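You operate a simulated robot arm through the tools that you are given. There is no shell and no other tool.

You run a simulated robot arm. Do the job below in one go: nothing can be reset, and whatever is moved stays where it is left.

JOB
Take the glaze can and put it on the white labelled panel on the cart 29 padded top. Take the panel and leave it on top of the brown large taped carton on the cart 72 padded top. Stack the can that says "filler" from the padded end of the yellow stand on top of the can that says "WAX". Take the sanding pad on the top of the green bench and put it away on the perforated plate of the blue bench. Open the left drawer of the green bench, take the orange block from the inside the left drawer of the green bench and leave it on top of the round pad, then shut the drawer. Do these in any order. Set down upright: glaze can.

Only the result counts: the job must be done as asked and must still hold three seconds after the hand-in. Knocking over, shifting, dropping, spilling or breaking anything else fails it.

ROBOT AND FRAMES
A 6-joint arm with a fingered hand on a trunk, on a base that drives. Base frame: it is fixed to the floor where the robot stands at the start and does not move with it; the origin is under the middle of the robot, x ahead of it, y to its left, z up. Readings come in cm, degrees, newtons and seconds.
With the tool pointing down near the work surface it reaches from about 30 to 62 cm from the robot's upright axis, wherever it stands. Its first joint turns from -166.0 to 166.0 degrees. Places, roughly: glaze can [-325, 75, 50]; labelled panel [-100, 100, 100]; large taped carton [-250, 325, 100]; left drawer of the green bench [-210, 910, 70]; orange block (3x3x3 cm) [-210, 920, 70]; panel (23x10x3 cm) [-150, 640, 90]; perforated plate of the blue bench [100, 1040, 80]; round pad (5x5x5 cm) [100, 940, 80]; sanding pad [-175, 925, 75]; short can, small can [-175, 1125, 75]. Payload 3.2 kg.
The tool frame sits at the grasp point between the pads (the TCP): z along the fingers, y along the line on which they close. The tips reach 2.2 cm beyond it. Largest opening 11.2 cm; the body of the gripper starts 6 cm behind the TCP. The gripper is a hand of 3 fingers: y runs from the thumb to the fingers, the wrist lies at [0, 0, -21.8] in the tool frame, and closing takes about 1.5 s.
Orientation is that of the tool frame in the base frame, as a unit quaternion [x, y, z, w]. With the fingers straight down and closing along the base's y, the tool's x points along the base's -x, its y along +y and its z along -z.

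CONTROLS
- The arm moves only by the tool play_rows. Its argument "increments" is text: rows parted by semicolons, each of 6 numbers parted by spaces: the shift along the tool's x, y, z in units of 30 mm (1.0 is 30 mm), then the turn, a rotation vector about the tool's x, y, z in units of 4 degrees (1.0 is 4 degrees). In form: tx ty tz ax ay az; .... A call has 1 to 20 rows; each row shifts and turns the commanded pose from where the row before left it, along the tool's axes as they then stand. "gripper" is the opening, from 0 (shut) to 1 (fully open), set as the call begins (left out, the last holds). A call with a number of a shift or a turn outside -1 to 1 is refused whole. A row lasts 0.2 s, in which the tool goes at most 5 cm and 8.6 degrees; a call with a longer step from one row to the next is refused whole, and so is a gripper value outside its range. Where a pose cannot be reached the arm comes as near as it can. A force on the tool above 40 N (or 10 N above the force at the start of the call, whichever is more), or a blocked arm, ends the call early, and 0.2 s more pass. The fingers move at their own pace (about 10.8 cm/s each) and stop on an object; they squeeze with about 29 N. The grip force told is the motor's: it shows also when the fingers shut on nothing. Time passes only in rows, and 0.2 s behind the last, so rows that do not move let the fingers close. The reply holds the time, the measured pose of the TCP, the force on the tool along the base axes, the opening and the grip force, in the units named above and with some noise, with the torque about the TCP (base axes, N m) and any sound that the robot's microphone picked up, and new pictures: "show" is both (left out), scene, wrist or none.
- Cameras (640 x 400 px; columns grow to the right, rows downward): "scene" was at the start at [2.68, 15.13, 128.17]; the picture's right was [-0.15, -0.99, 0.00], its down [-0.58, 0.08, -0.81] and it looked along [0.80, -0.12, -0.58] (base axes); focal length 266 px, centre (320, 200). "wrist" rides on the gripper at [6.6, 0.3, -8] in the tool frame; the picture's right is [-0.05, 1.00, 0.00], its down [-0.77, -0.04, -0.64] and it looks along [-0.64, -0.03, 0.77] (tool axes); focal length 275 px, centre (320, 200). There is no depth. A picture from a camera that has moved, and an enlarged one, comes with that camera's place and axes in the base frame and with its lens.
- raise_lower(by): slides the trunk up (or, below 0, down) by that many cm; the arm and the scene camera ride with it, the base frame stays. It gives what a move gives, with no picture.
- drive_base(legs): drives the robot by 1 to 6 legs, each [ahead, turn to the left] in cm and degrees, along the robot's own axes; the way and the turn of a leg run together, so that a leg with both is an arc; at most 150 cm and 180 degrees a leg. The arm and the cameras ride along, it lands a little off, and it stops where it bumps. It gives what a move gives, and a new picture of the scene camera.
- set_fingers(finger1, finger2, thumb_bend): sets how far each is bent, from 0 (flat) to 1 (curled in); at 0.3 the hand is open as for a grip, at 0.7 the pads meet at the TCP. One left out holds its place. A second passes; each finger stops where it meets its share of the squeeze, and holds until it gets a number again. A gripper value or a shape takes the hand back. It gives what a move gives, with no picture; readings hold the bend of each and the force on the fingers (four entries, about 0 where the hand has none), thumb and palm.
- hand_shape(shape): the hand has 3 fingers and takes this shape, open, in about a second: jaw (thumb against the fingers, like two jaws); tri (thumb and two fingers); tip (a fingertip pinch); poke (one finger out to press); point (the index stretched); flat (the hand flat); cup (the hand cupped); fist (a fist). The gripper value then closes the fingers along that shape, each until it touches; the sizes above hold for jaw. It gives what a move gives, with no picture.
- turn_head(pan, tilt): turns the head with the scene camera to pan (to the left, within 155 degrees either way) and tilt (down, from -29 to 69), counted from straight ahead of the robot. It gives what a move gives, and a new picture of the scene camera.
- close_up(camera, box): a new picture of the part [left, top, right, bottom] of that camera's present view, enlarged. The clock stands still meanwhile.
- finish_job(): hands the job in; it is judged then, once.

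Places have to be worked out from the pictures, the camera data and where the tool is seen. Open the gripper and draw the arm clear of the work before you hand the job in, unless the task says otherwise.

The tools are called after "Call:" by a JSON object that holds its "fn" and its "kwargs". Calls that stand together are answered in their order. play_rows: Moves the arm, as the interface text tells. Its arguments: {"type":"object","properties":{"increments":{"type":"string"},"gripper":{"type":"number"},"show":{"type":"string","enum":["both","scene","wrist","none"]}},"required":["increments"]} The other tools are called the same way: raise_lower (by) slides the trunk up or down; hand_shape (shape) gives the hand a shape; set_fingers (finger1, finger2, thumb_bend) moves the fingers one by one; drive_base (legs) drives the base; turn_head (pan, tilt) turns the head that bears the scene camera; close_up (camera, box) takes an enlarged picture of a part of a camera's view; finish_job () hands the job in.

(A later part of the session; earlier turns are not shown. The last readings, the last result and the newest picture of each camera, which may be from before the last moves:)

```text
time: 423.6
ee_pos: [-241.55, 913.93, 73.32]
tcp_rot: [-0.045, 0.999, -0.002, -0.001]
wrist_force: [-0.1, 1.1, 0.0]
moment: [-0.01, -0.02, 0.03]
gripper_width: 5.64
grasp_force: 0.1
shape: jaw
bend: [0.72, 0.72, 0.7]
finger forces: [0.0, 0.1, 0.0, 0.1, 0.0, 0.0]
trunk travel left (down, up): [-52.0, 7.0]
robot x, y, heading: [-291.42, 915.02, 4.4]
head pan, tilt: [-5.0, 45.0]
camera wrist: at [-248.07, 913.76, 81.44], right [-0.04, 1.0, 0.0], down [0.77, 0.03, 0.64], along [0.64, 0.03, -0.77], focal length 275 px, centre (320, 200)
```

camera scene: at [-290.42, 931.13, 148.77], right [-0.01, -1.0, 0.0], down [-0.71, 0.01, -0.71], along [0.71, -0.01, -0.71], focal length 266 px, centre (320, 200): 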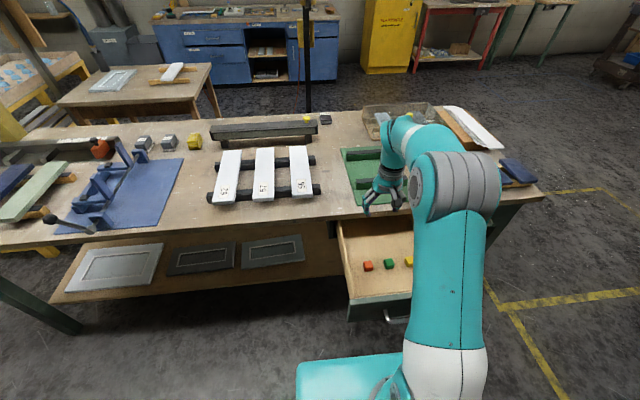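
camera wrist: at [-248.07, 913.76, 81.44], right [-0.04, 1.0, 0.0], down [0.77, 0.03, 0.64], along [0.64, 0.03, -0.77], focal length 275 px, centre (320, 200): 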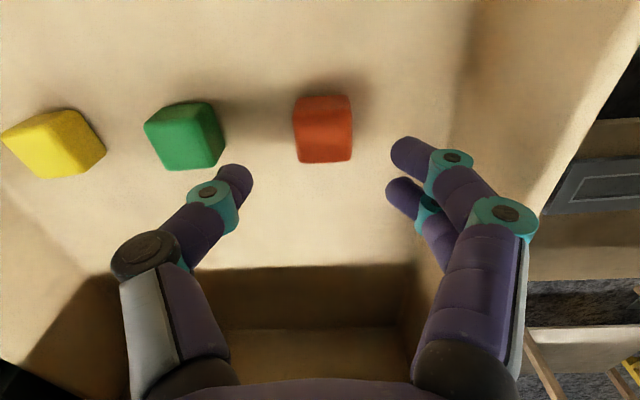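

The block is centred between thumb and fingers. I go down the last 4.4 cm and close.

Call:
{"fn": "play_rows", "kwargs": {"increments": "0 0.08 0.4 0 0 0; 0 0 0.4 0 0 0; 0 0 0.4 0 0 0; 0 0 0.25 0 0 0; 0 0 0 0 0 0", "show": "none"}}

Call:
{"fn": "play_rows", "kwargs": {"increments": "0 0 0 0 0 0; 0 0 0 0 0 0; 0 0 0 0 0 0; 0 0 0 0 0 0; 0 0 0 0 0 0; 0 0 0 0 0 0; 0 0 0 0 0 0; 0 0 0 0 0 0", "gripper": 0, "show": "wrist"}}

```text
time: 424.8
ee_pos: [-241.55, 914.16, 69.03]
tcp_rot: [-0.045, 0.999, -0.002, 0.0]
wrist_force: [-0.1, 0.5, -0.2]
moment: [-0.03, 0.01, -0.02]
gripper_width: 5.68
grasp_force: 0.2
shape: jaw
bend: [0.72, 0.72, 0.7]
finger forces: [0.0, 0.0, 0.0, 0.0, 0.1, 0.0]
trunk travel left (down, up): [-52.0, 7.0]
robot x, y, heading: [-291.48, 914.99, 4.4]
head pan, tilt: [-5.0, 45.0]
```

```text
time: 426.6
ee_pos: [-241.63, 914.04, 69.09]
tcp_rot: [-0.046, 0.999, -0.002, 0.0]
wrist_force: [0.3, 0.2, -0.1]
moment: [-0.01, -0.03, 0.0]
gripper_width: 2.45
grasp_force: 29.6
shape: jaw
bend: [0.73, 0.73, 0.7]
finger forces: [13.3, 13.1, 0.0, 0.1, 26.2, 0.1]
trunk travel left (down, up): [-52.0, 7.0]
robot x, y, heading: [-291.51, 915.12, 4.2]
head pan, tilt: [-5.0, 45.0]
camera wrist: at [-248.16, 913.95, 77.17], right [-0.04, 1.0, 0.0], down [0.77, 0.04, 0.64], along [0.64, 0.03, -0.77], focal length 275 px, centre (320, 200)
```

wrist: 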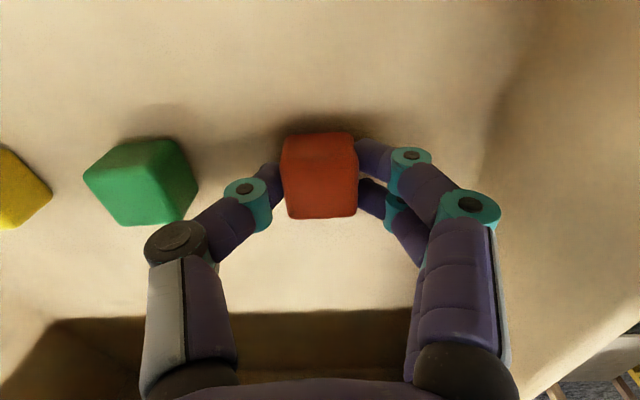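

The orange block is gripped. I lift it straight out of the drawer.

Call:
{"fn": "play_rows", "kwargs": {"increments": "0 0 -0.4 0 0 0; 0 0 -0.8 0 0 0; 0 0 -0.8 0 0 0; 0 0 -0.8 0 0 0; 0 0 -0.8 0 0 0; 0 0 -0.8 0 0 0; 0 0 -0.8 0 0 0; 0 0 -0.8 0 0 0; 0 0 -0.8 0 0 0; 0 0 -0.8 0 0 0; 0 0 -0.8 0 0 0; 0 0 -0.8 0 0 0; 0 0 -0.4 0 0 0; 0 0 0 0 0 0"}}

```text
time: 429.6
ee_pos: [-241.36, 914.23, 97.89]
tcp_rot: [-0.045, 0.999, -0.002, 0.0]
wrist_force: [0.7, -0.8, 0.8]
moment: [0.03, 0.01, -0.03]
gripper_width: 2.44
grasp_force: 28.7
shape: jaw
bend: [0.73, 0.73, 0.7]
finger forces: [13.1, 13.1, 0.0, 0.2, 26.2, 0.0]
trunk travel left (down, up): [-52.0, 7.0]
robot x, y, heading: [-291.36, 915.46, 4.2]
head pan, tilt: [-5.0, 45.0]
camera scene: at [-290.42, 931.13, 148.77], right [-0.01, -1.0, 0.0], down [-0.71, 0.01, -0.71], along [0.71, -0.01, -0.71], focal length 266 px, centre (320, 200)
camera wrist: at [-248.03, 914.12, 106.01], right [-0.04, 1.0, 0.0], down [0.77, 0.04, 0.64], along [0.64, 0.03, -0.77], focal length 275 px, centre (320, 200)
```

scene: 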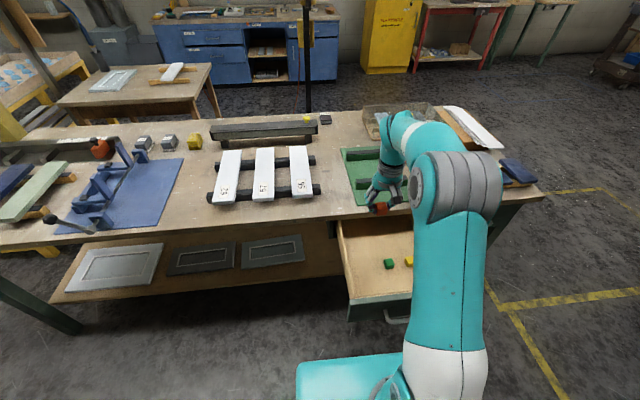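
wrist: 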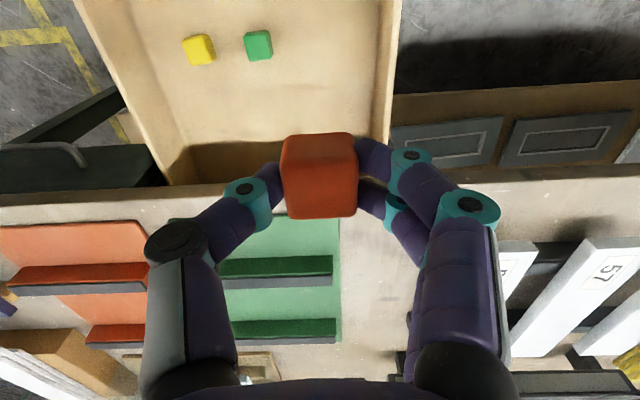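

The orange block is held securely, and the other two stay in place. I'll deliver it first and come back to shut the drawer with a free hand. I reverse clear and drive round the bench end.

Call:
{"fn": "drive_base", "kwargs": {"legs": [[-26, 0], [0, -94], [112, 0], [0, 90], [150, 0], [140, 0]]}}

Call:
{"fn": "turn_head", "kwargs": {"pan": 45, "tilt": 25}}

```text
time: 458.2
ee_pos: [21.8, 801.78, 97.92]
tcp_rot: [-0.019, 1.0, -0.001, -0.001]
wrist_force: [0.2, 0.6, -1.3]
moment: [0.01, 0.01, -0.02]
gripper_width: 2.42
grasp_force: 29.0
shape: jaw
bend: [0.73, 0.73, 0.7]
finger forces: [13.0, 13.1, 0.0, 0.1, 26.2, 0.1]
trunk travel left (down, up): [-52.0, 7.0]
robot x, y, heading: [-28.04, 804.92, 1.4]
head pan, tilt: [-5.0, 45.0]
camera scene: at [-26.16, 821.0, 148.77], right [-0.06, -1.0, 0.0], down [-0.71, 0.04, -0.71], along [0.71, -0.04, -0.71], focal length 266 px, centre (320, 200)
```

scene: 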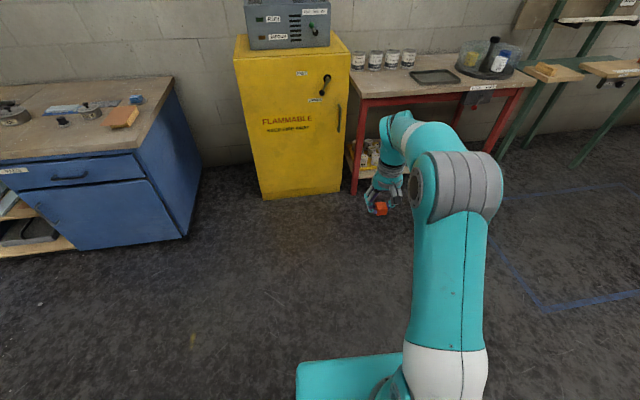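

```text
time: 459.4
ee_pos: [21.92, 801.8, 97.87]
tcp_rot: [-0.02, 1.0, -0.002, 0.0]
wrist_force: [-0.8, 0.6, 0.7]
moment: [-0.03, 0.03, -0.04]
gripper_width: 2.44
grasp_force: 29.6
shape: jaw
bend: [0.73, 0.73, 0.7]
finger forces: [13.1, 13.1, 0.1, 0.1, 26.3, 0.0]
trunk travel left (down, up): [-52.0, 7.0]
robot x, y, heading: [-27.64, 805.07, 1.4]
head pan, tilt: [45.0, 25.0]
camera scene: at [-27.94, 828.18, 151.82], right [0.72, -0.69, 0.0], down [-0.29, -0.31, -0.91], along [0.62, 0.66, -0.42], focal length 266 px, centre (320, 200)
```

scene: 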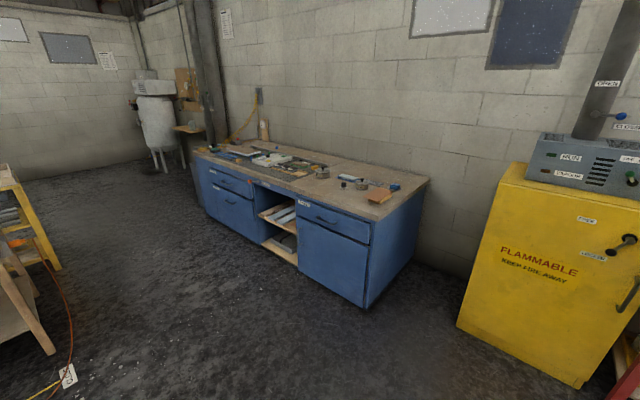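

I see the blue bench along the far wall. I zoom in on its top to find the round pad and the perforated plate.

Call:
{"fn": "close_up", "kwargs": {"camera": "scene", "box": [300, 150, 440, 230]}}

Call:
{"fn": "close_up", "kwargs": {"camera": "scene", "box": [190, 125, 330, 205]}}

```text
4.57 times, centred on (370, 190) of scene
camera zoom: at [-27.94, 828.18, 151.82], right [0.72, -0.69, 0.0], down [-0.29, -0.31, -0.91], along [0.62, 0.66, -0.42], focal length 1215 px, centre (91, 246)
```

zoom: 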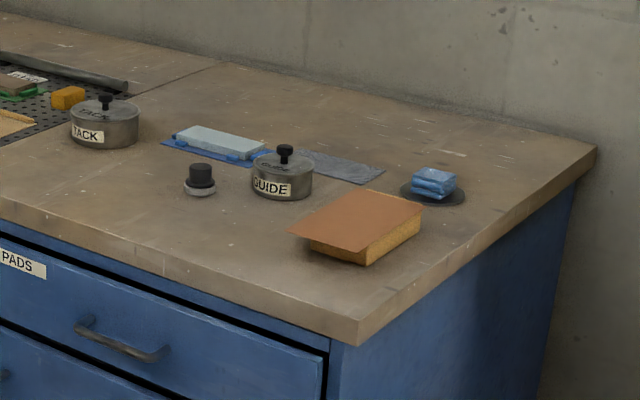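

```text
4.57 times, centred on (260, 165) of scene
camera zoom: at [-27.94, 828.18, 151.82], right [0.72, -0.69, 0.0], down [-0.29, -0.31, -0.91], along [0.62, 0.66, -0.42], focal length 1215 px, centre (594, 360)
```

zoom: 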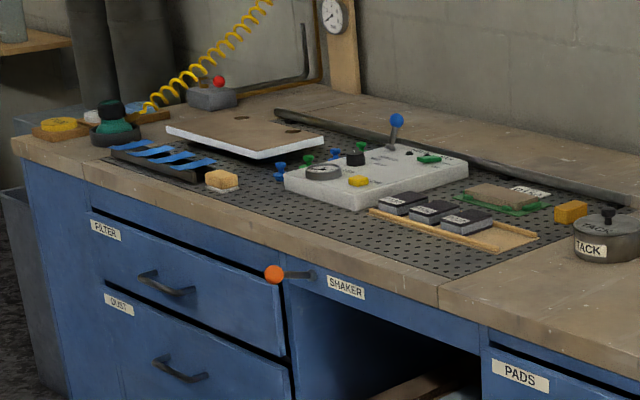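

The round pad is the small dark cylinder on a pale base, about 5 cm, near (98, 938) on the blue bench; the dark perforated plate is further left. I drive over in front of the round pad.

Call:
{"fn": "drive_base", "kwargs": {"legs": [[32, 0], [0, 88.6], [146, 0], [0, -86]]}}

Call:
{"fn": "turn_head", "kwargs": {"pan": -10, "tilt": 35}}

Call:
{"fn": "close_up", "kwargs": {"camera": "scene", "box": [240, 100, 480, 250]}}

```text
time: 475.9
ee_pos: [49.12, 952.39, 97.78]
tcp_rot: [-0.06, 0.998, -0.001, -0.001]
wrist_force: [0.0, 0.5, -0.6]
moment: [-0.01, 0.02, -0.02]
gripper_width: 2.42
grasp_force: 29.1
shape: jaw
bend: [0.73, 0.73, 0.7]
finger forces: [13.0, 13.1, 0.1, 0.0, 26.2, 0.0]
trunk travel left (down, up): [-52.0, 7.0]
robot x, y, heading: [-0.87, 952.18, 6.2]
head pan, tilt: [45.0, 25.0]
camera scene: at [-2.65, 974.7, 151.83], right [0.78, -0.63, 0.0], down [-0.27, -0.33, -0.91], along [0.57, 0.71, -0.42], focal length 266 px, centre (320, 200)
```

scene: 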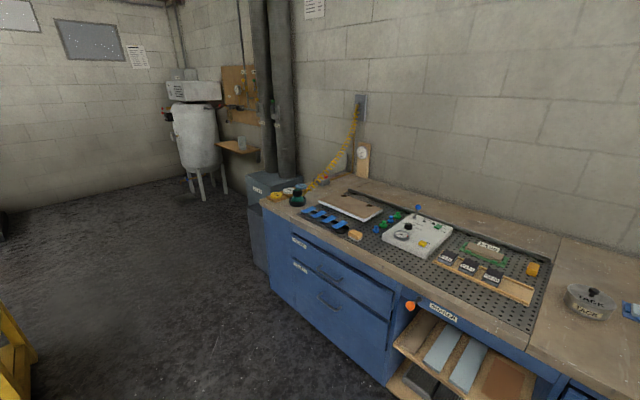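

```text
time: 477.1
ee_pos: [49.14, 952.4, 97.89]
tcp_rot: [-0.06, 0.998, -0.001, 0.0]
wrist_force: [-0.8, -0.4, 0.7]
moment: [-0.02, -0.01, -0.01]
gripper_width: 2.39
grasp_force: 28.8
shape: jaw
bend: [0.73, 0.73, 0.7]
finger forces: [13.0, 13.1, 0.1, 0.0, 26.1, 0.0]
trunk travel left (down, up): [-52.0, 7.0]
robot x, y, heading: [-0.6, 951.78, 6.1]
head pan, tilt: [-10.0, 35.0]
camera scene: at [0.35, 966.95, 150.25], right [-0.07, -1.0, 0.0], down [-0.57, 0.04, -0.82], along [0.82, -0.05, -0.57], focal length 266 px, centre (320, 200)
```

scene: 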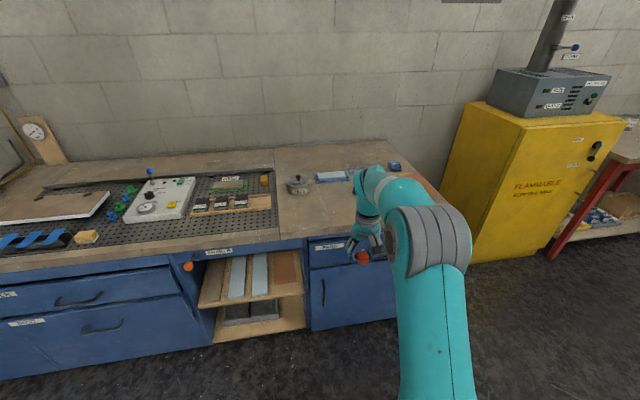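

```text
2.67 times, centred on (360, 175) of scene
camera zoom: at [0.35, 966.95, 150.25], right [-0.07, -1.0, 0.0], down [-0.57, 0.04, -0.82], along [0.82, -0.05, -0.57], focal length 709 px, centre (213, 267)
```

zoom: 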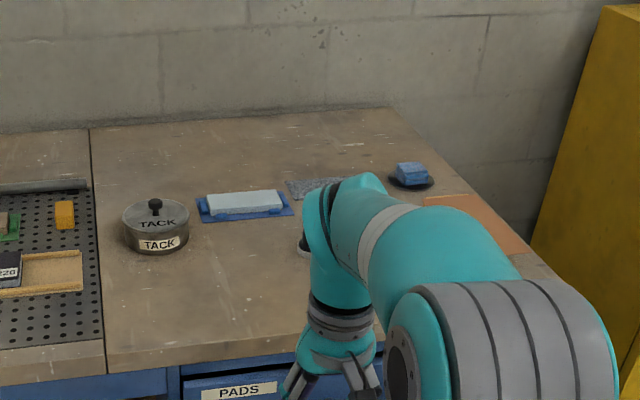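

The arm hides the round pad from the head camera. I check the wrist view.

Call:
{"fn": "close_up", "kwargs": {"camera": "wrist", "box": [0, 0, 640, 400]}}

Call:
{"fn": "turn_head", "kwargs": {"pan": -30, "tilt": 30}}

```text
1.00 times, centred on (320, 200) of wrist (not enlarged: the box is as wide or as high as the picture)
camera zoom: at [42.6, 952.01, 105.98], right [-0.07, 1.0, 0.0], down [0.77, 0.06, 0.64], along [0.63, 0.05, -0.77], focal length 275 px, centre (320, 200)
```

zoom: 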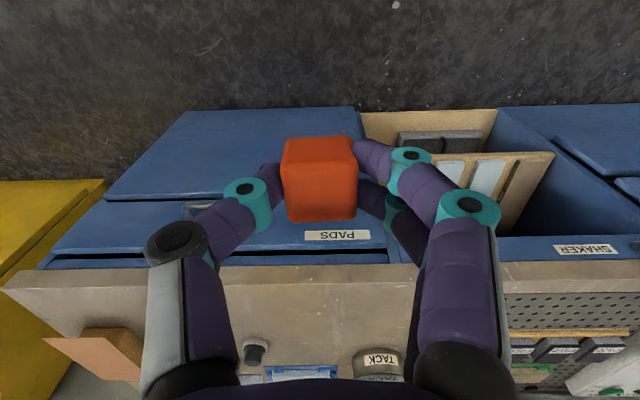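

```text
time: 478.0
ee_pos: [49.07, 952.38, 97.88]
tcp_rot: [-0.059, 0.998, -0.001, 0.0]
wrist_force: [0.3, 0.3, -1.1]
moment: [0.02, -0.01, -0.02]
gripper_width: 2.39
grasp_force: 29.4
shape: jaw
bend: [0.73, 0.73, 0.7]
finger forces: [13.1, 13.1, 0.1, 0.0, 26.2, 0.1]
trunk travel left (down, up): [-52.0, 7.0]
robot x, y, heading: [-0.43, 951.54, 5.8]
head pan, tilt: [-30.0, 30.0]
camera scene: at [-0.16, 963.88, 151.03], right [-0.4, -0.91, 0.0], down [-0.46, 0.2, -0.87], along [0.79, -0.35, -0.5], focal length 266 px, centre (320, 200)
```

scene: 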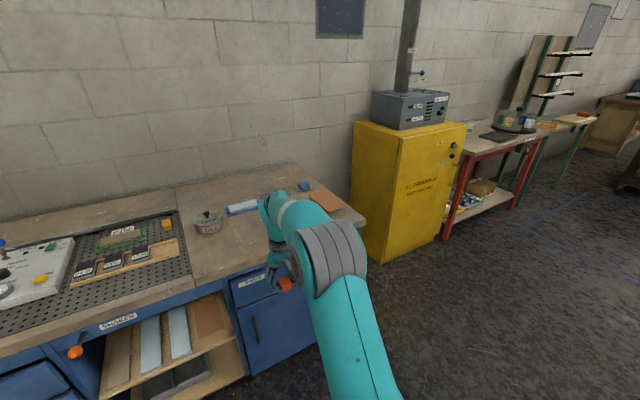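

Triangulated, the round pad is at (103, 943), with its top near z≈85. I shift the base to stand square in front of it, as close to the bench as is safe.

Call:
{"fn": "drive_base", "kwargs": {"legs": [[0, -51], [14, 0], [0, 49.5], [35, 0]]}}

Call:
{"fn": "close_up", "kwargs": {"camera": "wrist", "box": [0, 0, 640, 400]}}

```text
time: 485.7
ee_pos: [94.37, 943.89, 97.83]
tcp_rot: [-0.047, 0.999, -0.002, 0.0]
wrist_force: [0.2, -0.4, -0.7]
moment: [0.03, 0.04, -0.03]
gripper_width: 2.4
grasp_force: 29.3
shape: jaw
bend: [0.73, 0.73, 0.7]
finger forces: [13.0, 13.1, 0.1, 0.0, 26.1, 0.1]
trunk travel left (down, up): [-52.0, 7.0]
robot x, y, heading: [44.35, 944.71, 4.7]
head pan, tilt: [-30.0, 30.0]
camera scene: at [45.34, 956.67, 151.03], right [-0.43, -0.9, 0.0], down [-0.45, 0.21, -0.87], along [0.78, -0.37, -0.5], focal length 266 px, centre (320, 200)
```

scene: 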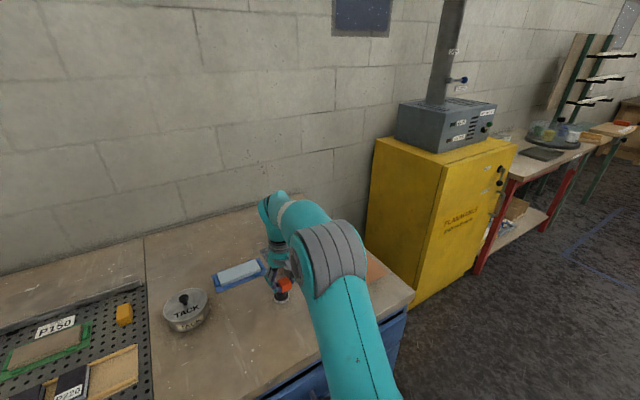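

```text
1.00 times, centred on (320, 200) of wrist (not enlarged: the box is as wide or as high as the picture)
camera zoom: at [87.74, 943.64, 105.96], right [-0.05, 1.0, 0.0], down [0.77, 0.04, 0.64], along [0.63, 0.03, -0.77], focal length 275 px, centre (320, 200)
```

zoom: 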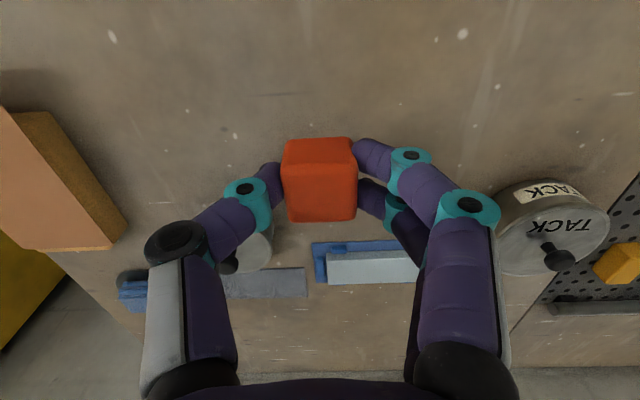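

The pad seems hidden behind the block in the wrist view. I zoom in with the scene camera.

Call:
{"fn": "close_up", "kwargs": {"camera": "scene", "box": [200, 240, 340, 340]}}

Call:
{"fn": "turn_head", "kwargs": {"pan": 5, "tilt": 45}}

Call:
{"fn": "close_up", "kwargs": {"camera": "scene", "box": [280, 120, 460, 260]}}

```text
4.00 times, centred on (270, 290) of scene
camera zoom: at [45.34, 956.67, 151.03], right [-0.43, -0.9, 0.0], down [-0.45, 0.21, -0.87], along [0.78, -0.37, -0.5], focal length 1063 px, centre (520, -160)
```

zoom: 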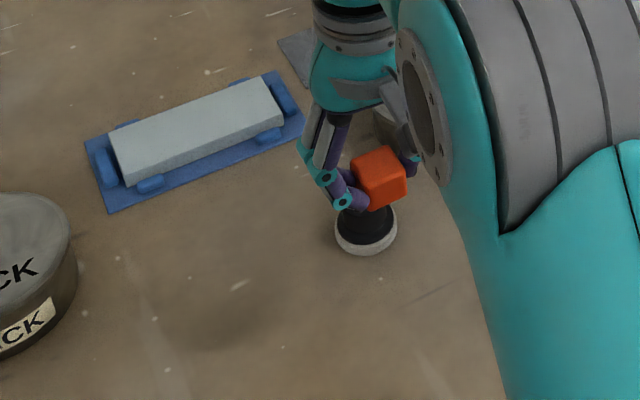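

```text
time: 486.7
ee_pos: [94.31, 943.81, 97.95]
tcp_rot: [-0.048, 0.999, -0.002, 0.0]
wrist_force: [0.1, -0.2, -0.9]
moment: [-0.03, 0.02, 0.01]
gripper_width: 2.41
grasp_force: 28.6
shape: jaw
bend: [0.73, 0.73, 0.7]
finger forces: [13.1, 13.1, 0.0, 0.0, 26.1, 0.0]
trunk travel left (down, up): [-52.0, 7.0]
robot x, y, heading: [44.38, 944.85, 4.7]
head pan, tilt: [5.0, 45.0]
camera scene: at [45.14, 961.89, 148.77], right [0.17, -0.99, 0.0], down [-0.7, -0.12, -0.71], along [0.7, 0.12, -0.71], focal length 266 px, centre (320, 200)
```

scene: 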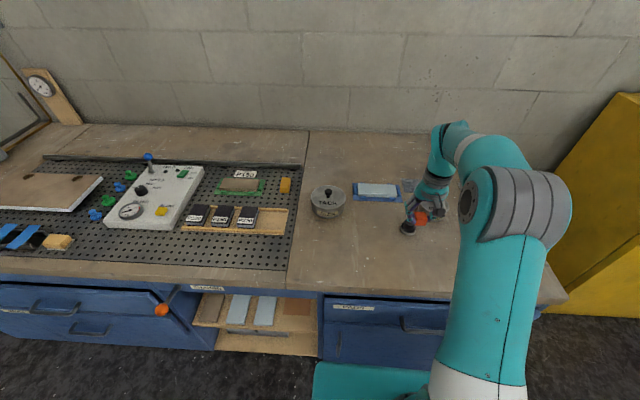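

```text
2.86 times, centred on (370, 190) of scene
camera zoom: at [45.14, 961.89, 148.77], right [0.17, -0.99, 0.0], down [-0.7, -0.12, -0.71], along [0.7, 0.12, -0.71], focal length 760 px, centre (177, 229)
```

zoom: 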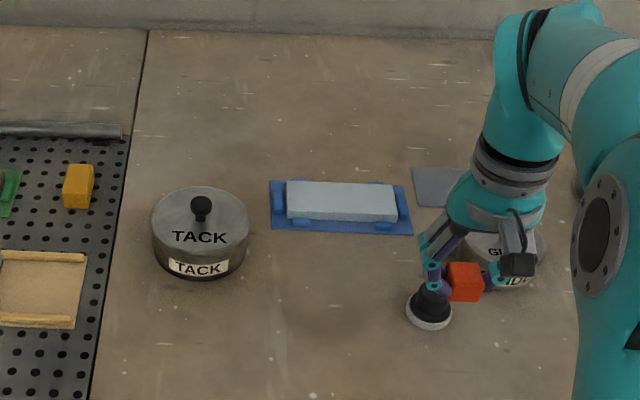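

The pad is at about (104, 942.6), with its top near z≈84.5. I edge forward 3 cm, then move the block over it at a safe height.

Call:
{"fn": "drive_base", "kwargs": {"legs": [[3, 0]]}}

Call:
{"fn": "raise_lower", "kwargs": {"by": 3}}

```text
time: 487.5
ee_pos: [97.33, 944.19, 97.79]
tcp_rot: [-0.048, 0.999, -0.003, -0.001]
wrist_force: [0.3, -0.7, -0.9]
moment: [0.01, 0.05, -0.01]
gripper_width: 2.39
grasp_force: 28.6
shape: jaw
bend: [0.73, 0.73, 0.7]
finger forces: [13.1, 13.1, 0.1, 0.0, 26.1, 0.0]
trunk travel left (down, up): [-52.0, 7.0]
robot x, y, heading: [47.83, 945.11, 4.5]
head pan, tilt: [5.0, 45.0]
camera scene: at [48.23, 962.14, 148.77], right [0.17, -0.99, 0.0], down [-0.7, -0.12, -0.71], along [0.7, 0.12, -0.71], focal length 266 px, centre (320, 200)
```

scene: 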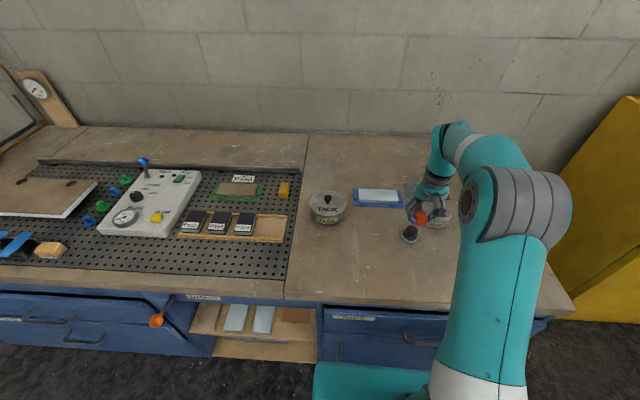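

```text
time: 488.3
ee_pos: [97.18, 944.12, 100.95]
tcp_rot: [-0.048, 0.999, -0.002, 0.0]
wrist_force: [0.2, -0.4, -1.6]
moment: [0.03, 0.0, 0.03]
gripper_width: 2.39
grasp_force: 28.8
shape: jaw
bend: [0.73, 0.73, 0.7]
finger forces: [13.0, 13.0, 0.1, 0.0, 26.1, 0.0]
trunk travel left (down, up): [-55.0, 4.0]
robot x, y, heading: [47.41, 945.09, 4.2]
head pan, tilt: [5.0, 45.0]
```

I take a close look at pad and block from here.

Call:
{"fn": "close_up", "kwargs": {"camera": "scene", "box": [370, 160, 470, 260]}}

Call:
{"fn": "close_up", "kwargs": {"camera": "wrist", "box": [160, 100, 480, 300]}}

```text
4.00 times, centred on (420, 210) of scene
camera zoom: at [48.13, 962.14, 151.77], right [0.17, -0.99, 0.0], down [-0.7, -0.12, -0.71], along [0.7, 0.12, -0.71], focal length 1063 px, centre (-80, 160)
```

zoom: 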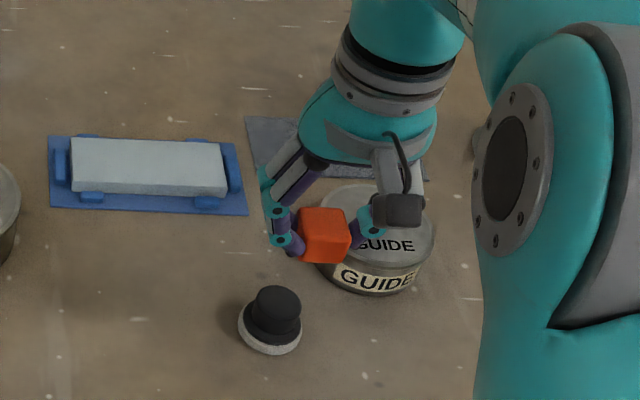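

```text
2.00 times, centred on (320, 200) of wrist
camera zoom: at [90.7, 943.89, 108.98], right [-0.05, 1.0, 0.0], down [0.77, 0.04, 0.64], along [0.63, 0.03, -0.77], focal length 551 px, centre (320, 200)
```

zoom: 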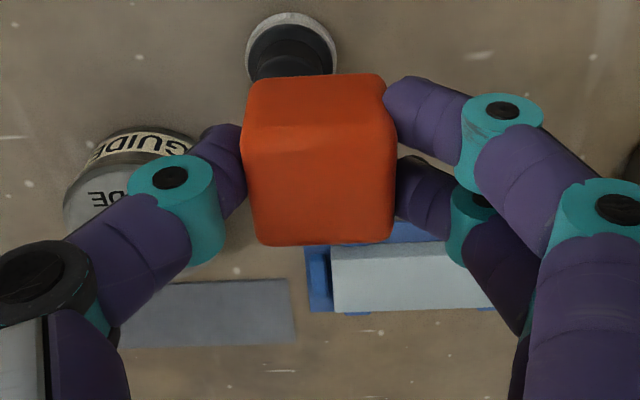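

The pad is at (104, 942.8) with its top at z≈84.2, and the GUIDE can is about 5 cm clear to the right. I move the block directly over the pad.

Call:
{"fn": "play_rows", "kwargs": {"increments": "-0.45 -0.117 0 0 0 0; -0.45 -0.117 0 0 0 0; -0.45 -0.117 0 0 0 0; -0.45 -0.117 0 0 0 0; -0.45 -0.117 0 0 0 0; 0 0 0.5 0 0 0; 0 0 0.5 0 0 0; 0 0 0.5 0 0 0; 0 0 0.5 0 0 0; 0 0 0.5 0 0 0; 0 0 0 0 0 0", "show": "wrist"}}

Call:
{"fn": "close_up", "kwargs": {"camera": "scene", "box": [370, 160, 470, 260]}}

```text
time: 490.7
ee_pos: [104.17, 942.84, 93.28]
tcp_rot: [-0.048, 0.999, -0.001, -0.001]
wrist_force: [-0.7, -0.4, 0.4]
moment: [0.02, -0.03, -0.02]
gripper_width: 2.38
grasp_force: 29.3
shape: jaw
bend: [0.73, 0.73, 0.7]
finger forces: [13.1, 13.1, 0.0, 0.0, 26.0, 0.1]
trunk travel left (down, up): [-55.0, 4.0]
robot x, y, heading: [47.55, 944.88, 4.6]
head pan, tilt: [5.0, 45.0]
camera wrist: at [97.6, 942.7, 101.4], right [-0.05, 1.0, 0.0], down [0.77, 0.04, 0.64], along [0.63, 0.03, -0.77], focal length 275 px, centre (320, 200)
```

wrist: 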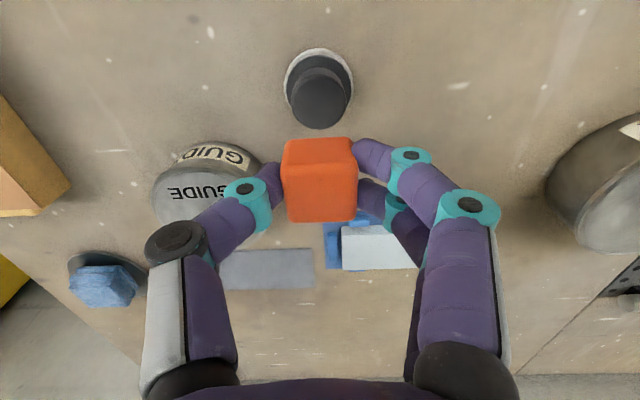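

```text
4.00 times, centred on (420, 210) of scene
camera zoom: at [48.12, 962.14, 151.77], right [0.17, -0.99, 0.0], down [-0.7, -0.12, -0.71], along [0.7, 0.12, -0.71], focal length 1063 px, centre (-80, 160)
```

zoom: 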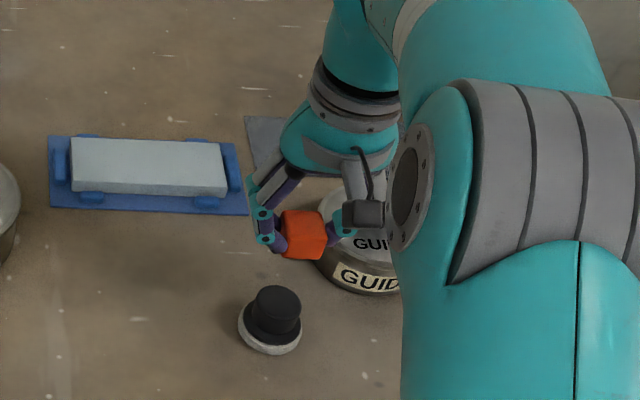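

Block centre and pad centre coincide to within a few millimetres. I lower it.

Call:
{"fn": "play_rows", "kwargs": {"increments": "0 0.02 0.4 0 0 0; 0 0 0.4 0 0 0; 0 0 0.4 0 0 0; 0 0 0.3 0 0 0; 0 0 0 0 0 0", "show": "wrist"}}

Call:
{"fn": "close_up", "kwargs": {"camera": "scene", "box": [370, 160, 470, 260]}}

```text
time: 491.9
ee_pos: [104.12, 942.97, 88.87]
tcp_rot: [-0.047, 0.999, -0.002, 0.001]
wrist_force: [0.3, 0.2, 0.5]
moment: [0.01, 0.02, 0.0]
gripper_width: 2.42
grasp_force: 28.7
shape: jaw
bend: [0.73, 0.73, 0.7]
finger forces: [13.0, 13.0, 0.1, 0.1, 26.2, 0.0]
trunk travel left (down, up): [-55.0, 4.0]
robot x, y, heading: [47.47, 944.79, 4.5]
head pan, tilt: [5.0, 45.0]
camera wrist: at [97.54, 942.75, 96.96], right [-0.05, 1.0, 0.0], down [0.77, 0.04, 0.64], along [0.63, 0.03, -0.77], focal length 275 px, centre (320, 200)
```

wrist: 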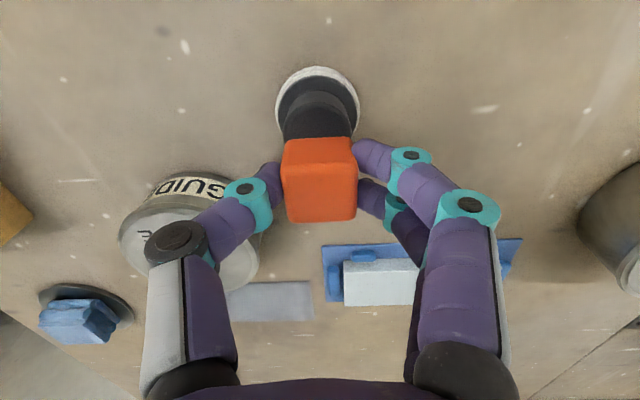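

```text
4.00 times, centred on (420, 210) of scene
camera zoom: at [48.12, 962.14, 151.77], right [0.17, -0.99, 0.0], down [-0.7, -0.12, -0.71], along [0.7, 0.12, -0.71], focal length 1063 px, centre (-80, 160)
```

zoom: 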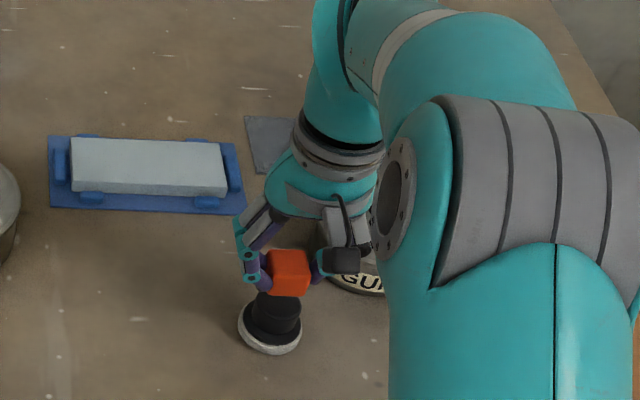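

The block hovers about 2 cm above the crown, still aligned. I continue down in small steps until contact.

Call:
{"fn": "play_rows", "kwargs": {"increments": "0 0 0.2 0 0 0; 0 0 0.15 0 0 0; 0 0 0.08 0 0 0; 0 0 0 0 0 0", "show": "none"}}

Call:
{"fn": "play_rows", "kwargs": {"increments": "0 0 0.07 0 0 0; 0 0 0 0 0 0", "show": "none"}}

Call:
{"fn": "play_rows", "kwargs": {"increments": "0 0 0.07 0 0 0; 0 0 0 0 0 0", "show": "none"}}

```text
time: 492.9
ee_pos: [104.26, 942.86, 87.6]
tcp_rot: [-0.047, 0.999, -0.001, 0.0]
wrist_force: [-1.1, 0.1, 0.5]
moment: [-0.02, -0.03, -0.01]
gripper_width: 2.4
grasp_force: 28.5
shape: jaw
bend: [0.73, 0.73, 0.7]
finger forces: [13.0, 13.0, 0.1, 0.0, 26.1, 0.1]
trunk travel left (down, up): [-55.0, 4.0]
robot x, y, heading: [47.38, 944.85, 4.7]
head pan, tilt: [5.0, 45.0]
```

```text
time: 493.5
ee_pos: [104.25, 943.03, 87.39]
tcp_rot: [-0.048, 0.999, 0.0, 0.0]
wrist_force: [0.0, -0.7, 1.3]
moment: [-0.03, 0.0, 0.02]
gripper_width: 2.42
grasp_force: 28.8
shape: jaw
bend: [0.73, 0.73, 0.7]
finger forces: [13.1, 13.0, 0.1, 0.1, 26.1, 0.1]
trunk travel left (down, up): [-55.0, 4.0]
robot x, y, heading: [47.24, 944.85, 4.8]
head pan, tilt: [5.0, 45.0]
```

```text
time: 494.1
ee_pos: [104.16, 943.01, 87.05]
tcp_rot: [-0.047, 0.999, -0.002, 0.0]
wrist_force: [0.1, 0.1, -0.1]
moment: [0.02, 0.0, -0.01]
gripper_width: 2.42
grasp_force: 28.7
shape: jaw
bend: [0.73, 0.73, 0.7]
finger forces: [13.1, 13.2, 0.0, 0.1, 26.1, 0.0]
trunk travel left (down, up): [-55.0, 4.0]
robot x, y, heading: [47.46, 944.74, 4.7]
head pan, tilt: [5.0, 45.0]
```

No contact yet at TCP z=87.05. I continue in 2 mm steps.

Call:
{"fn": "play_rows", "kwargs": {"increments": "0 0 0.07 0 0 0; 0 0 0 0 0 0", "show": "none"}}

Call:
{"fn": "play_rows", "kwargs": {"increments": "0 0 0.07 0 0 0; 0 0 0 0 0 0", "show": "none"}}

Call:
{"fn": "close_up", "kwargs": {"camera": "scene", "box": [380, 190, 440, 250]}}

```text
time: 494.7
ee_pos: [104.0, 942.98, 87.01]
tcp_rot: [-0.047, 0.999, -0.002, 0.0]
wrist_force: [0.9, -0.2, 8.0]
moment: [0.05, -0.02, 0.0]
gripper_width: 2.4
grasp_force: 29.0
shape: jaw
bend: [0.73, 0.73, 0.7]
finger forces: [13.8, 13.9, 0.0, 0.0, 27.8, 0.0]
trunk travel left (down, up): [-55.0, 4.0]
robot x, y, heading: [47.43, 945.05, 4.7]
head pan, tilt: [5.0, 45.0]
```

```text
time: 495.3
ee_pos: [104.11, 943.04, 86.93]
tcp_rot: [-0.047, 0.999, -0.002, 0.002]
wrist_force: [2.4, -0.1, 20.7]
moment: [0.0, -0.03, 0.01]
gripper_width: 2.47
grasp_force: 29.0
shape: jaw
bend: [0.74, 0.74, 0.7]
finger forces: [15.6, 15.6, 0.0, 0.1, 32.3, 0.0]
trunk travel left (down, up): [-55.0, 4.0]
robot x, y, heading: [47.21, 944.66, 4.8]
head pan, tilt: [5.0, 45.0]
```

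```text
6.67 times, centred on (410, 220) of scene
camera zoom: at [47.9, 962.13, 151.79], right [0.17, -0.99, 0.0], down [-0.7, -0.12, -0.71], along [0.7, 0.12, -0.71], focal length 1772 px, centre (-280, 67)
```

zoom: 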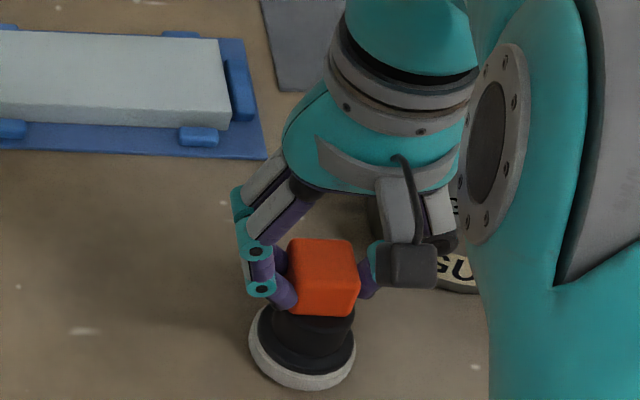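

Contact is made at about 20 N and the block sits centred on the crown. I ease off the pressure and open the fingers only a little.

Call:
{"fn": "play_rows", "kwargs": {"increments": "0 0 -0.06 0 0 0; 0 0 -0.05 0 0 0; 0 0 0 0 0 0", "show": "none"}}

Call:
{"fn": "play_rows", "kwargs": {"increments": "0 0 0 0 0 0; 0 0 0 0 0 0; 0 0 0 0 0 0; 0 0 0 0 0 0; 0 0 0 0 0 0", "gripper": 0.42, "show": "wrist"}}

Call:
{"fn": "close_up", "kwargs": {"camera": "scene", "box": [380, 190, 440, 250]}}

```text
time: 496.1
ee_pos: [103.99, 942.99, 86.92]
tcp_rot: [-0.048, 0.999, -0.001, -0.001]
wrist_force: [1.4, 0.1, 7.5]
moment: [0.01, -0.03, 0.0]
gripper_width: 2.44
grasp_force: 29.1
shape: jaw
bend: [0.74, 0.74, 0.7]
finger forces: [15.4, 15.4, 0.0, 0.0, 30.6, 0.1]
trunk travel left (down, up): [-55.0, 4.0]
robot x, y, heading: [47.27, 944.96, 4.6]
head pan, tilt: [5.0, 45.0]
```

```text
time: 497.3
ee_pos: [104.16, 943.0, 87.02]
tcp_rot: [-0.047, 0.999, -0.002, 0.0]
wrist_force: [-0.1, -0.5, -1.0]
moment: [0.0, -0.04, 0.01]
gripper_width: 4.64
grasp_force: 0.2
shape: jaw
bend: [0.73, 0.73, 0.7]
finger forces: [0.1, 0.0, 0.1, 0.0, 0.0, 0.0]
trunk travel left (down, up): [-55.0, 4.0]
robot x, y, heading: [47.47, 945.08, 4.5]
head pan, tilt: [5.0, 45.0]
camera wrist: at [97.6, 942.77, 95.16], right [-0.05, 1.0, 0.0], down [0.77, 0.04, 0.64], along [0.63, 0.03, -0.77], focal length 275 px, centre (320, 200)
```

wrist: 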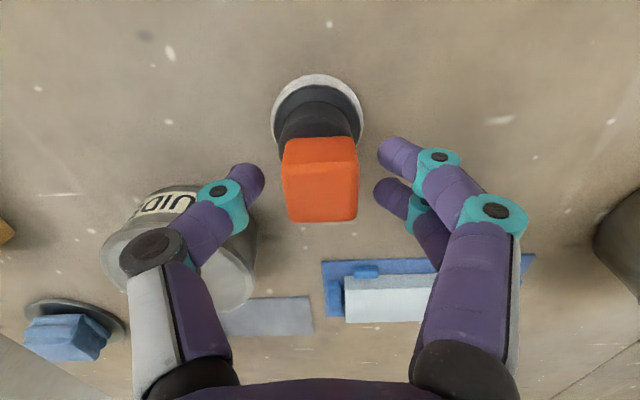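

```text
6.67 times, centred on (410, 220) of scene
camera zoom: at [48.12, 962.13, 151.77], right [0.17, -0.99, 0.0], down [-0.7, -0.12, -0.71], along [0.7, 0.12, -0.71], focal length 1772 px, centre (-280, 67)
```

zoom: 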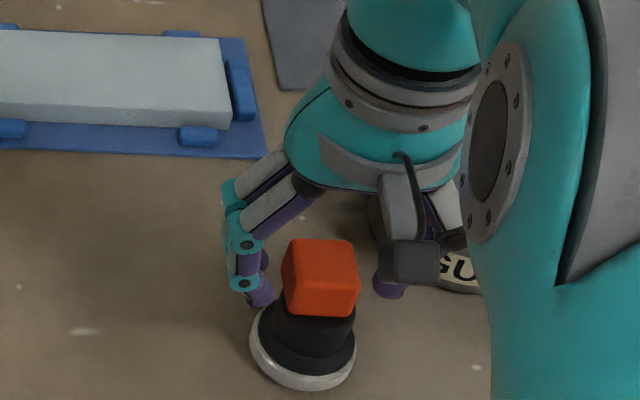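

The block stays on the pad's crown. I lift the hand straight up and away.

Call:
{"fn": "play_rows", "kwargs": {"increments": "0 0 -0.2 0 0 0; 0 0 -0.4 0 0 0; 0 0 -0.5 0 0 0; 0 0 -0.5 0 0 0; 0 0 -0.5 0 0 0; 0 0 -0.5 0 0 0; 0 0 -0.5 0 0 0; 0.5 0 -0.3 0 0 0; 0.7 0 0 0 0 0; 0.7 0 0 0 0 0; 0.7 0 0 0 0 0; 0.7 0 0 0 0 0; 0 0 0 0 0 0"}}

Call:
{"fn": "close_up", "kwargs": {"camera": "scene", "box": [360, 180, 460, 260]}}

```text
time: 500.1
ee_pos: [94.07, 942.06, 97.24]
tcp_rot: [-0.046, 0.999, -0.001, 0.0]
wrist_force: [-0.3, -0.6, -0.3]
moment: [-0.02, -0.03, 0.02]
gripper_width: 4.64
grasp_force: 0.0
shape: jaw
bend: [0.73, 0.73, 0.7]
finger forces: [0.0, 0.0, 0.1, 0.0, 0.1, 0.1]
trunk travel left (down, up): [-55.0, 4.0]
robot x, y, heading: [47.36, 945.03, 4.6]
head pan, tilt: [5.0, 45.0]
camera scene: at [48.12, 962.13, 151.77], right [0.17, -0.99, 0.0], down [-0.7, -0.12, -0.71], along [0.7, 0.12, -0.71], focal length 266 px, centre (320, 200)
camera wrist: at [87.59, 941.8, 105.33], right [-0.05, 1.0, 0.0], down [0.77, 0.04, 0.64], along [0.63, 0.03, -0.77], focal length 275 px, centre (320, 200)
```

scene: 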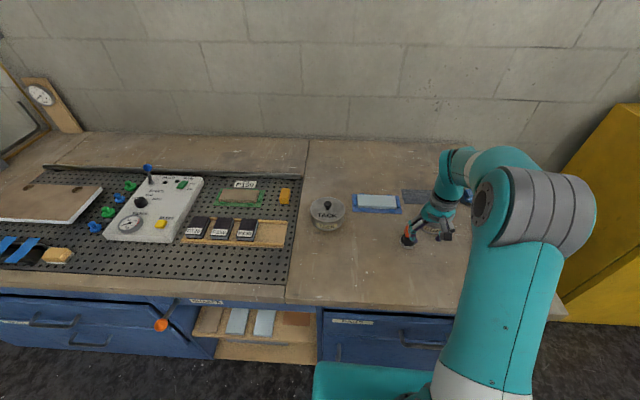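
wrist: 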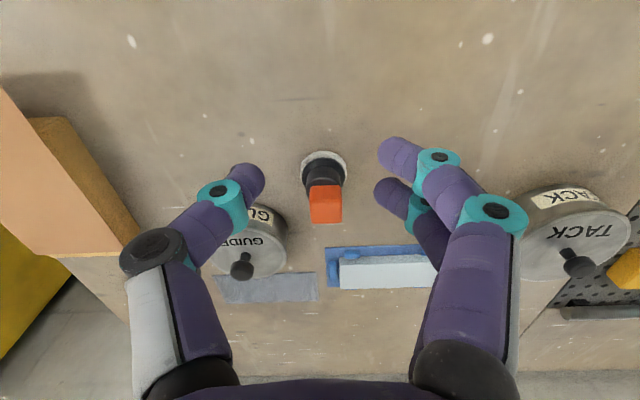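

```text
5.00 times, centred on (410, 220) of scene
camera zoom: at [48.12, 962.13, 151.77], right [0.17, -0.99, 0.0], down [-0.7, -0.12, -0.71], along [0.7, 0.12, -0.71], focal length 1329 px, centre (-130, 100)
```

zoom: 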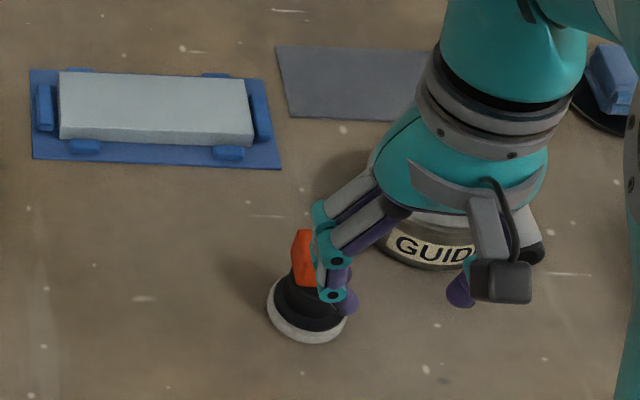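

The block is safely on the round pad. While here I examine the perforated plate for a free spot for the sanding pad.

Call:
{"fn": "close_up", "kwargs": {"camera": "scene", "box": [160, 160, 320, 300]}}

Call:
{"fn": "close_up", "kwargs": {"camera": "scene", "box": [0, 150, 220, 300]}}

```text
2.86 times, centred on (240, 230) of scene
camera zoom: at [48.12, 962.13, 151.77], right [0.17, -0.99, 0.0], down [-0.7, -0.12, -0.71], along [0.7, 0.12, -0.71], focal length 760 px, centre (549, 114)
```

zoom: 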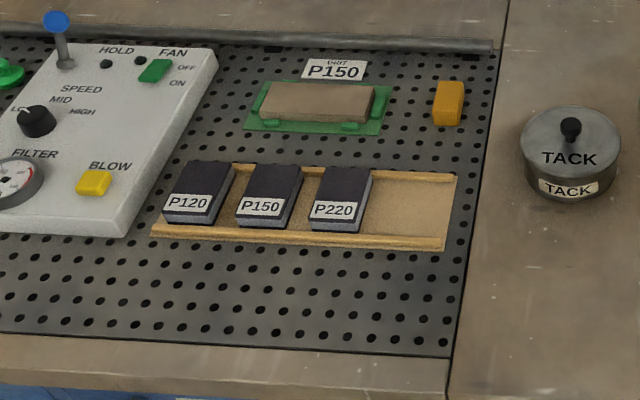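

```text
2.67 times, centred on (110, 225) of scene
camera zoom: at [48.12, 962.13, 151.77], right [0.17, -0.99, 0.0], down [-0.7, -0.12, -0.71], along [0.7, 0.12, -0.71], focal length 709 px, centre (880, 133)
```

zoom: 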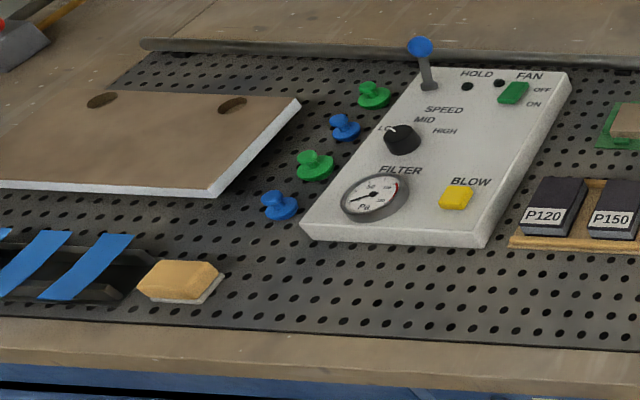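

In front of the wooden tray there is a clear perforated strip, about x 81–92 and y 985–1015, which will do for the sanding pad. Now I go for the sanding pad from the green bench's near side, keeping clear of the lamp post at about (-89, 950).

Call:
{"fn": "drive_base", "kwargs": {"legs": [[-42, 0], [0, -94.6], [46, 0], [0, -90], [85, 0]]}}

Call:
{"fn": "turn_head", "kwargs": {"pan": -20, "tilt": 35}}

```text
time: 517.0
ee_pos: [-125.18, 898.81, 97.29]
tcp_rot: [1.0, 0.015, 0.001, -0.001]
wrist_force: [0.3, -0.4, 0.0]
moment: [0.0, 0.0, -0.01]
gripper_width: 4.66
grasp_force: 0.1
shape: jaw
bend: [0.73, 0.73, 0.7]
finger forces: [0.0, 0.0, 0.0, 0.0, 0.1, 0.0]
trunk travel left (down, up): [-55.0, 4.0]
robot x, y, heading: [-78.61, 893.3, -179.0]
head pan, tilt: [5.0, 45.0]
camera scene: at [-80.55, 875.62, 151.77], right [-0.1, 0.99, 0.0], down [0.7, 0.07, -0.71], along [-0.7, -0.07, -0.71], focal length 266 px, centre (320, 200)
```

scene: 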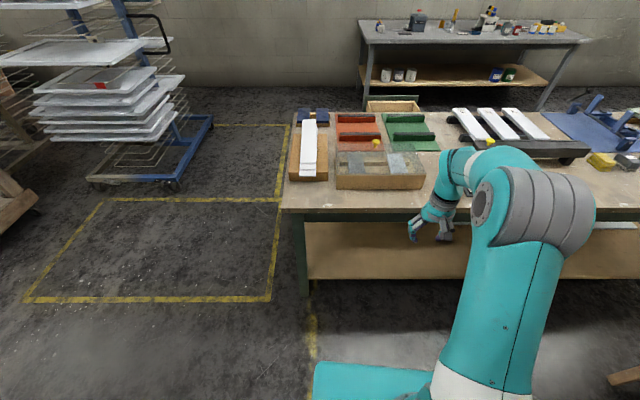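

```text
time: 517.9
ee_pos: [-125.16, 898.98, 97.17]
tcp_rot: [1.0, 0.015, 0.0, -0.001]
wrist_force: [-0.2, 0.6, -0.2]
moment: [-0.02, 0.02, 0.0]
gripper_width: 4.65
grasp_force: 0.0
shape: jaw
bend: [0.73, 0.73, 0.7]
finger forces: [0.1, 0.0, 0.1, 0.0, 0.0, 0.0]
trunk travel left (down, up): [-55.0, 4.0]
robot x, y, heading: [-78.26, 893.19, -179.1]
head pan, tilt: [-20.0, 35.0]
camera scene: at [-80.75, 879.33, 153.25], right [0.33, 0.95, 0.0], down [0.54, -0.19, -0.82], along [-0.77, 0.27, -0.57], focal length 266 px, centre (320, 200)
```

scene: 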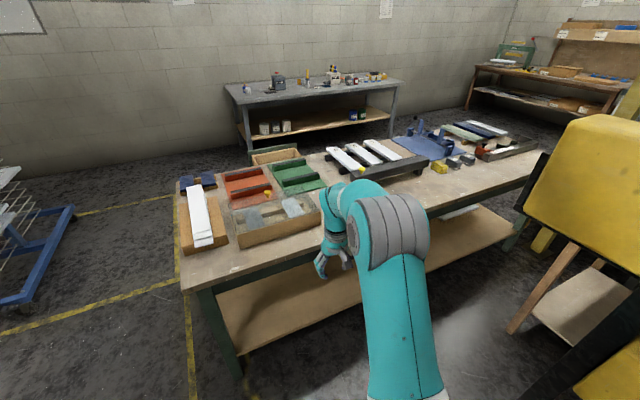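

The arm hides the sanding pad from the head camera; I check the wrist view, where it should show on the left.

Call:
{"fn": "close_up", "kwargs": {"camera": "wrist", "box": [0, 0, 640, 400]}}

Call:
{"fn": "turn_head", "kwargs": {"pan": -50, "tilt": 35}}

```text
1.00 times, centred on (320, 200) of wrist (not enlarged: the box is as wide or as high as the picture)
camera zoom: at [-118.46, 898.95, 105.33], right [-0.02, -1.0, 0.0], down [-0.77, 0.01, 0.64], along [-0.64, 0.01, -0.77], focal length 275 px, centre (320, 200)
```

zoom: 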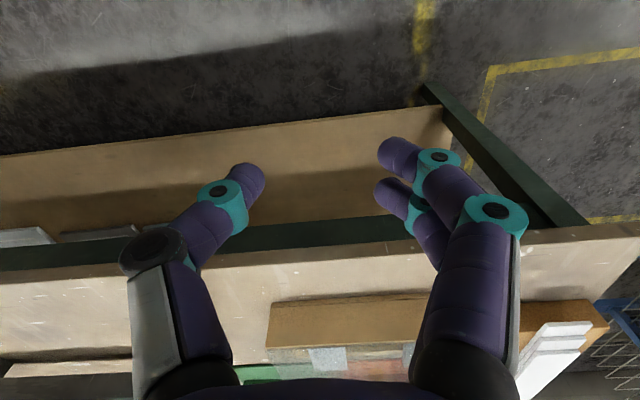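

```text
time: 518.8
ee_pos: [-125.23, 899.01, 97.23]
tcp_rot: [1.0, 0.015, 0.001, -0.002]
wrist_force: [1.0, 0.5, -0.3]
moment: [0.0, 0.0, 0.0]
gripper_width: 4.64
grasp_force: 0.1
shape: jaw
bend: [0.73, 0.73, 0.7]
finger forces: [0.0, 0.1, 0.0, 0.0, 0.1, 0.0]
trunk travel left (down, up): [-55.0, 4.0]
robot x, y, heading: [-78.48, 893.35, -178.9]
head pan, tilt: [-50.0, 35.0]
camera scene: at [-78.2, 883.11, 153.25], right [0.75, 0.66, 0.0], down [0.38, -0.43, -0.82], along [-0.54, 0.62, -0.57], focal length 266 px, centre (320, 200)
```

scene: 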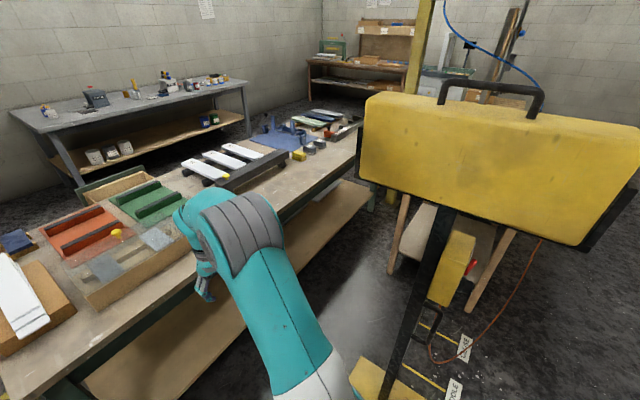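

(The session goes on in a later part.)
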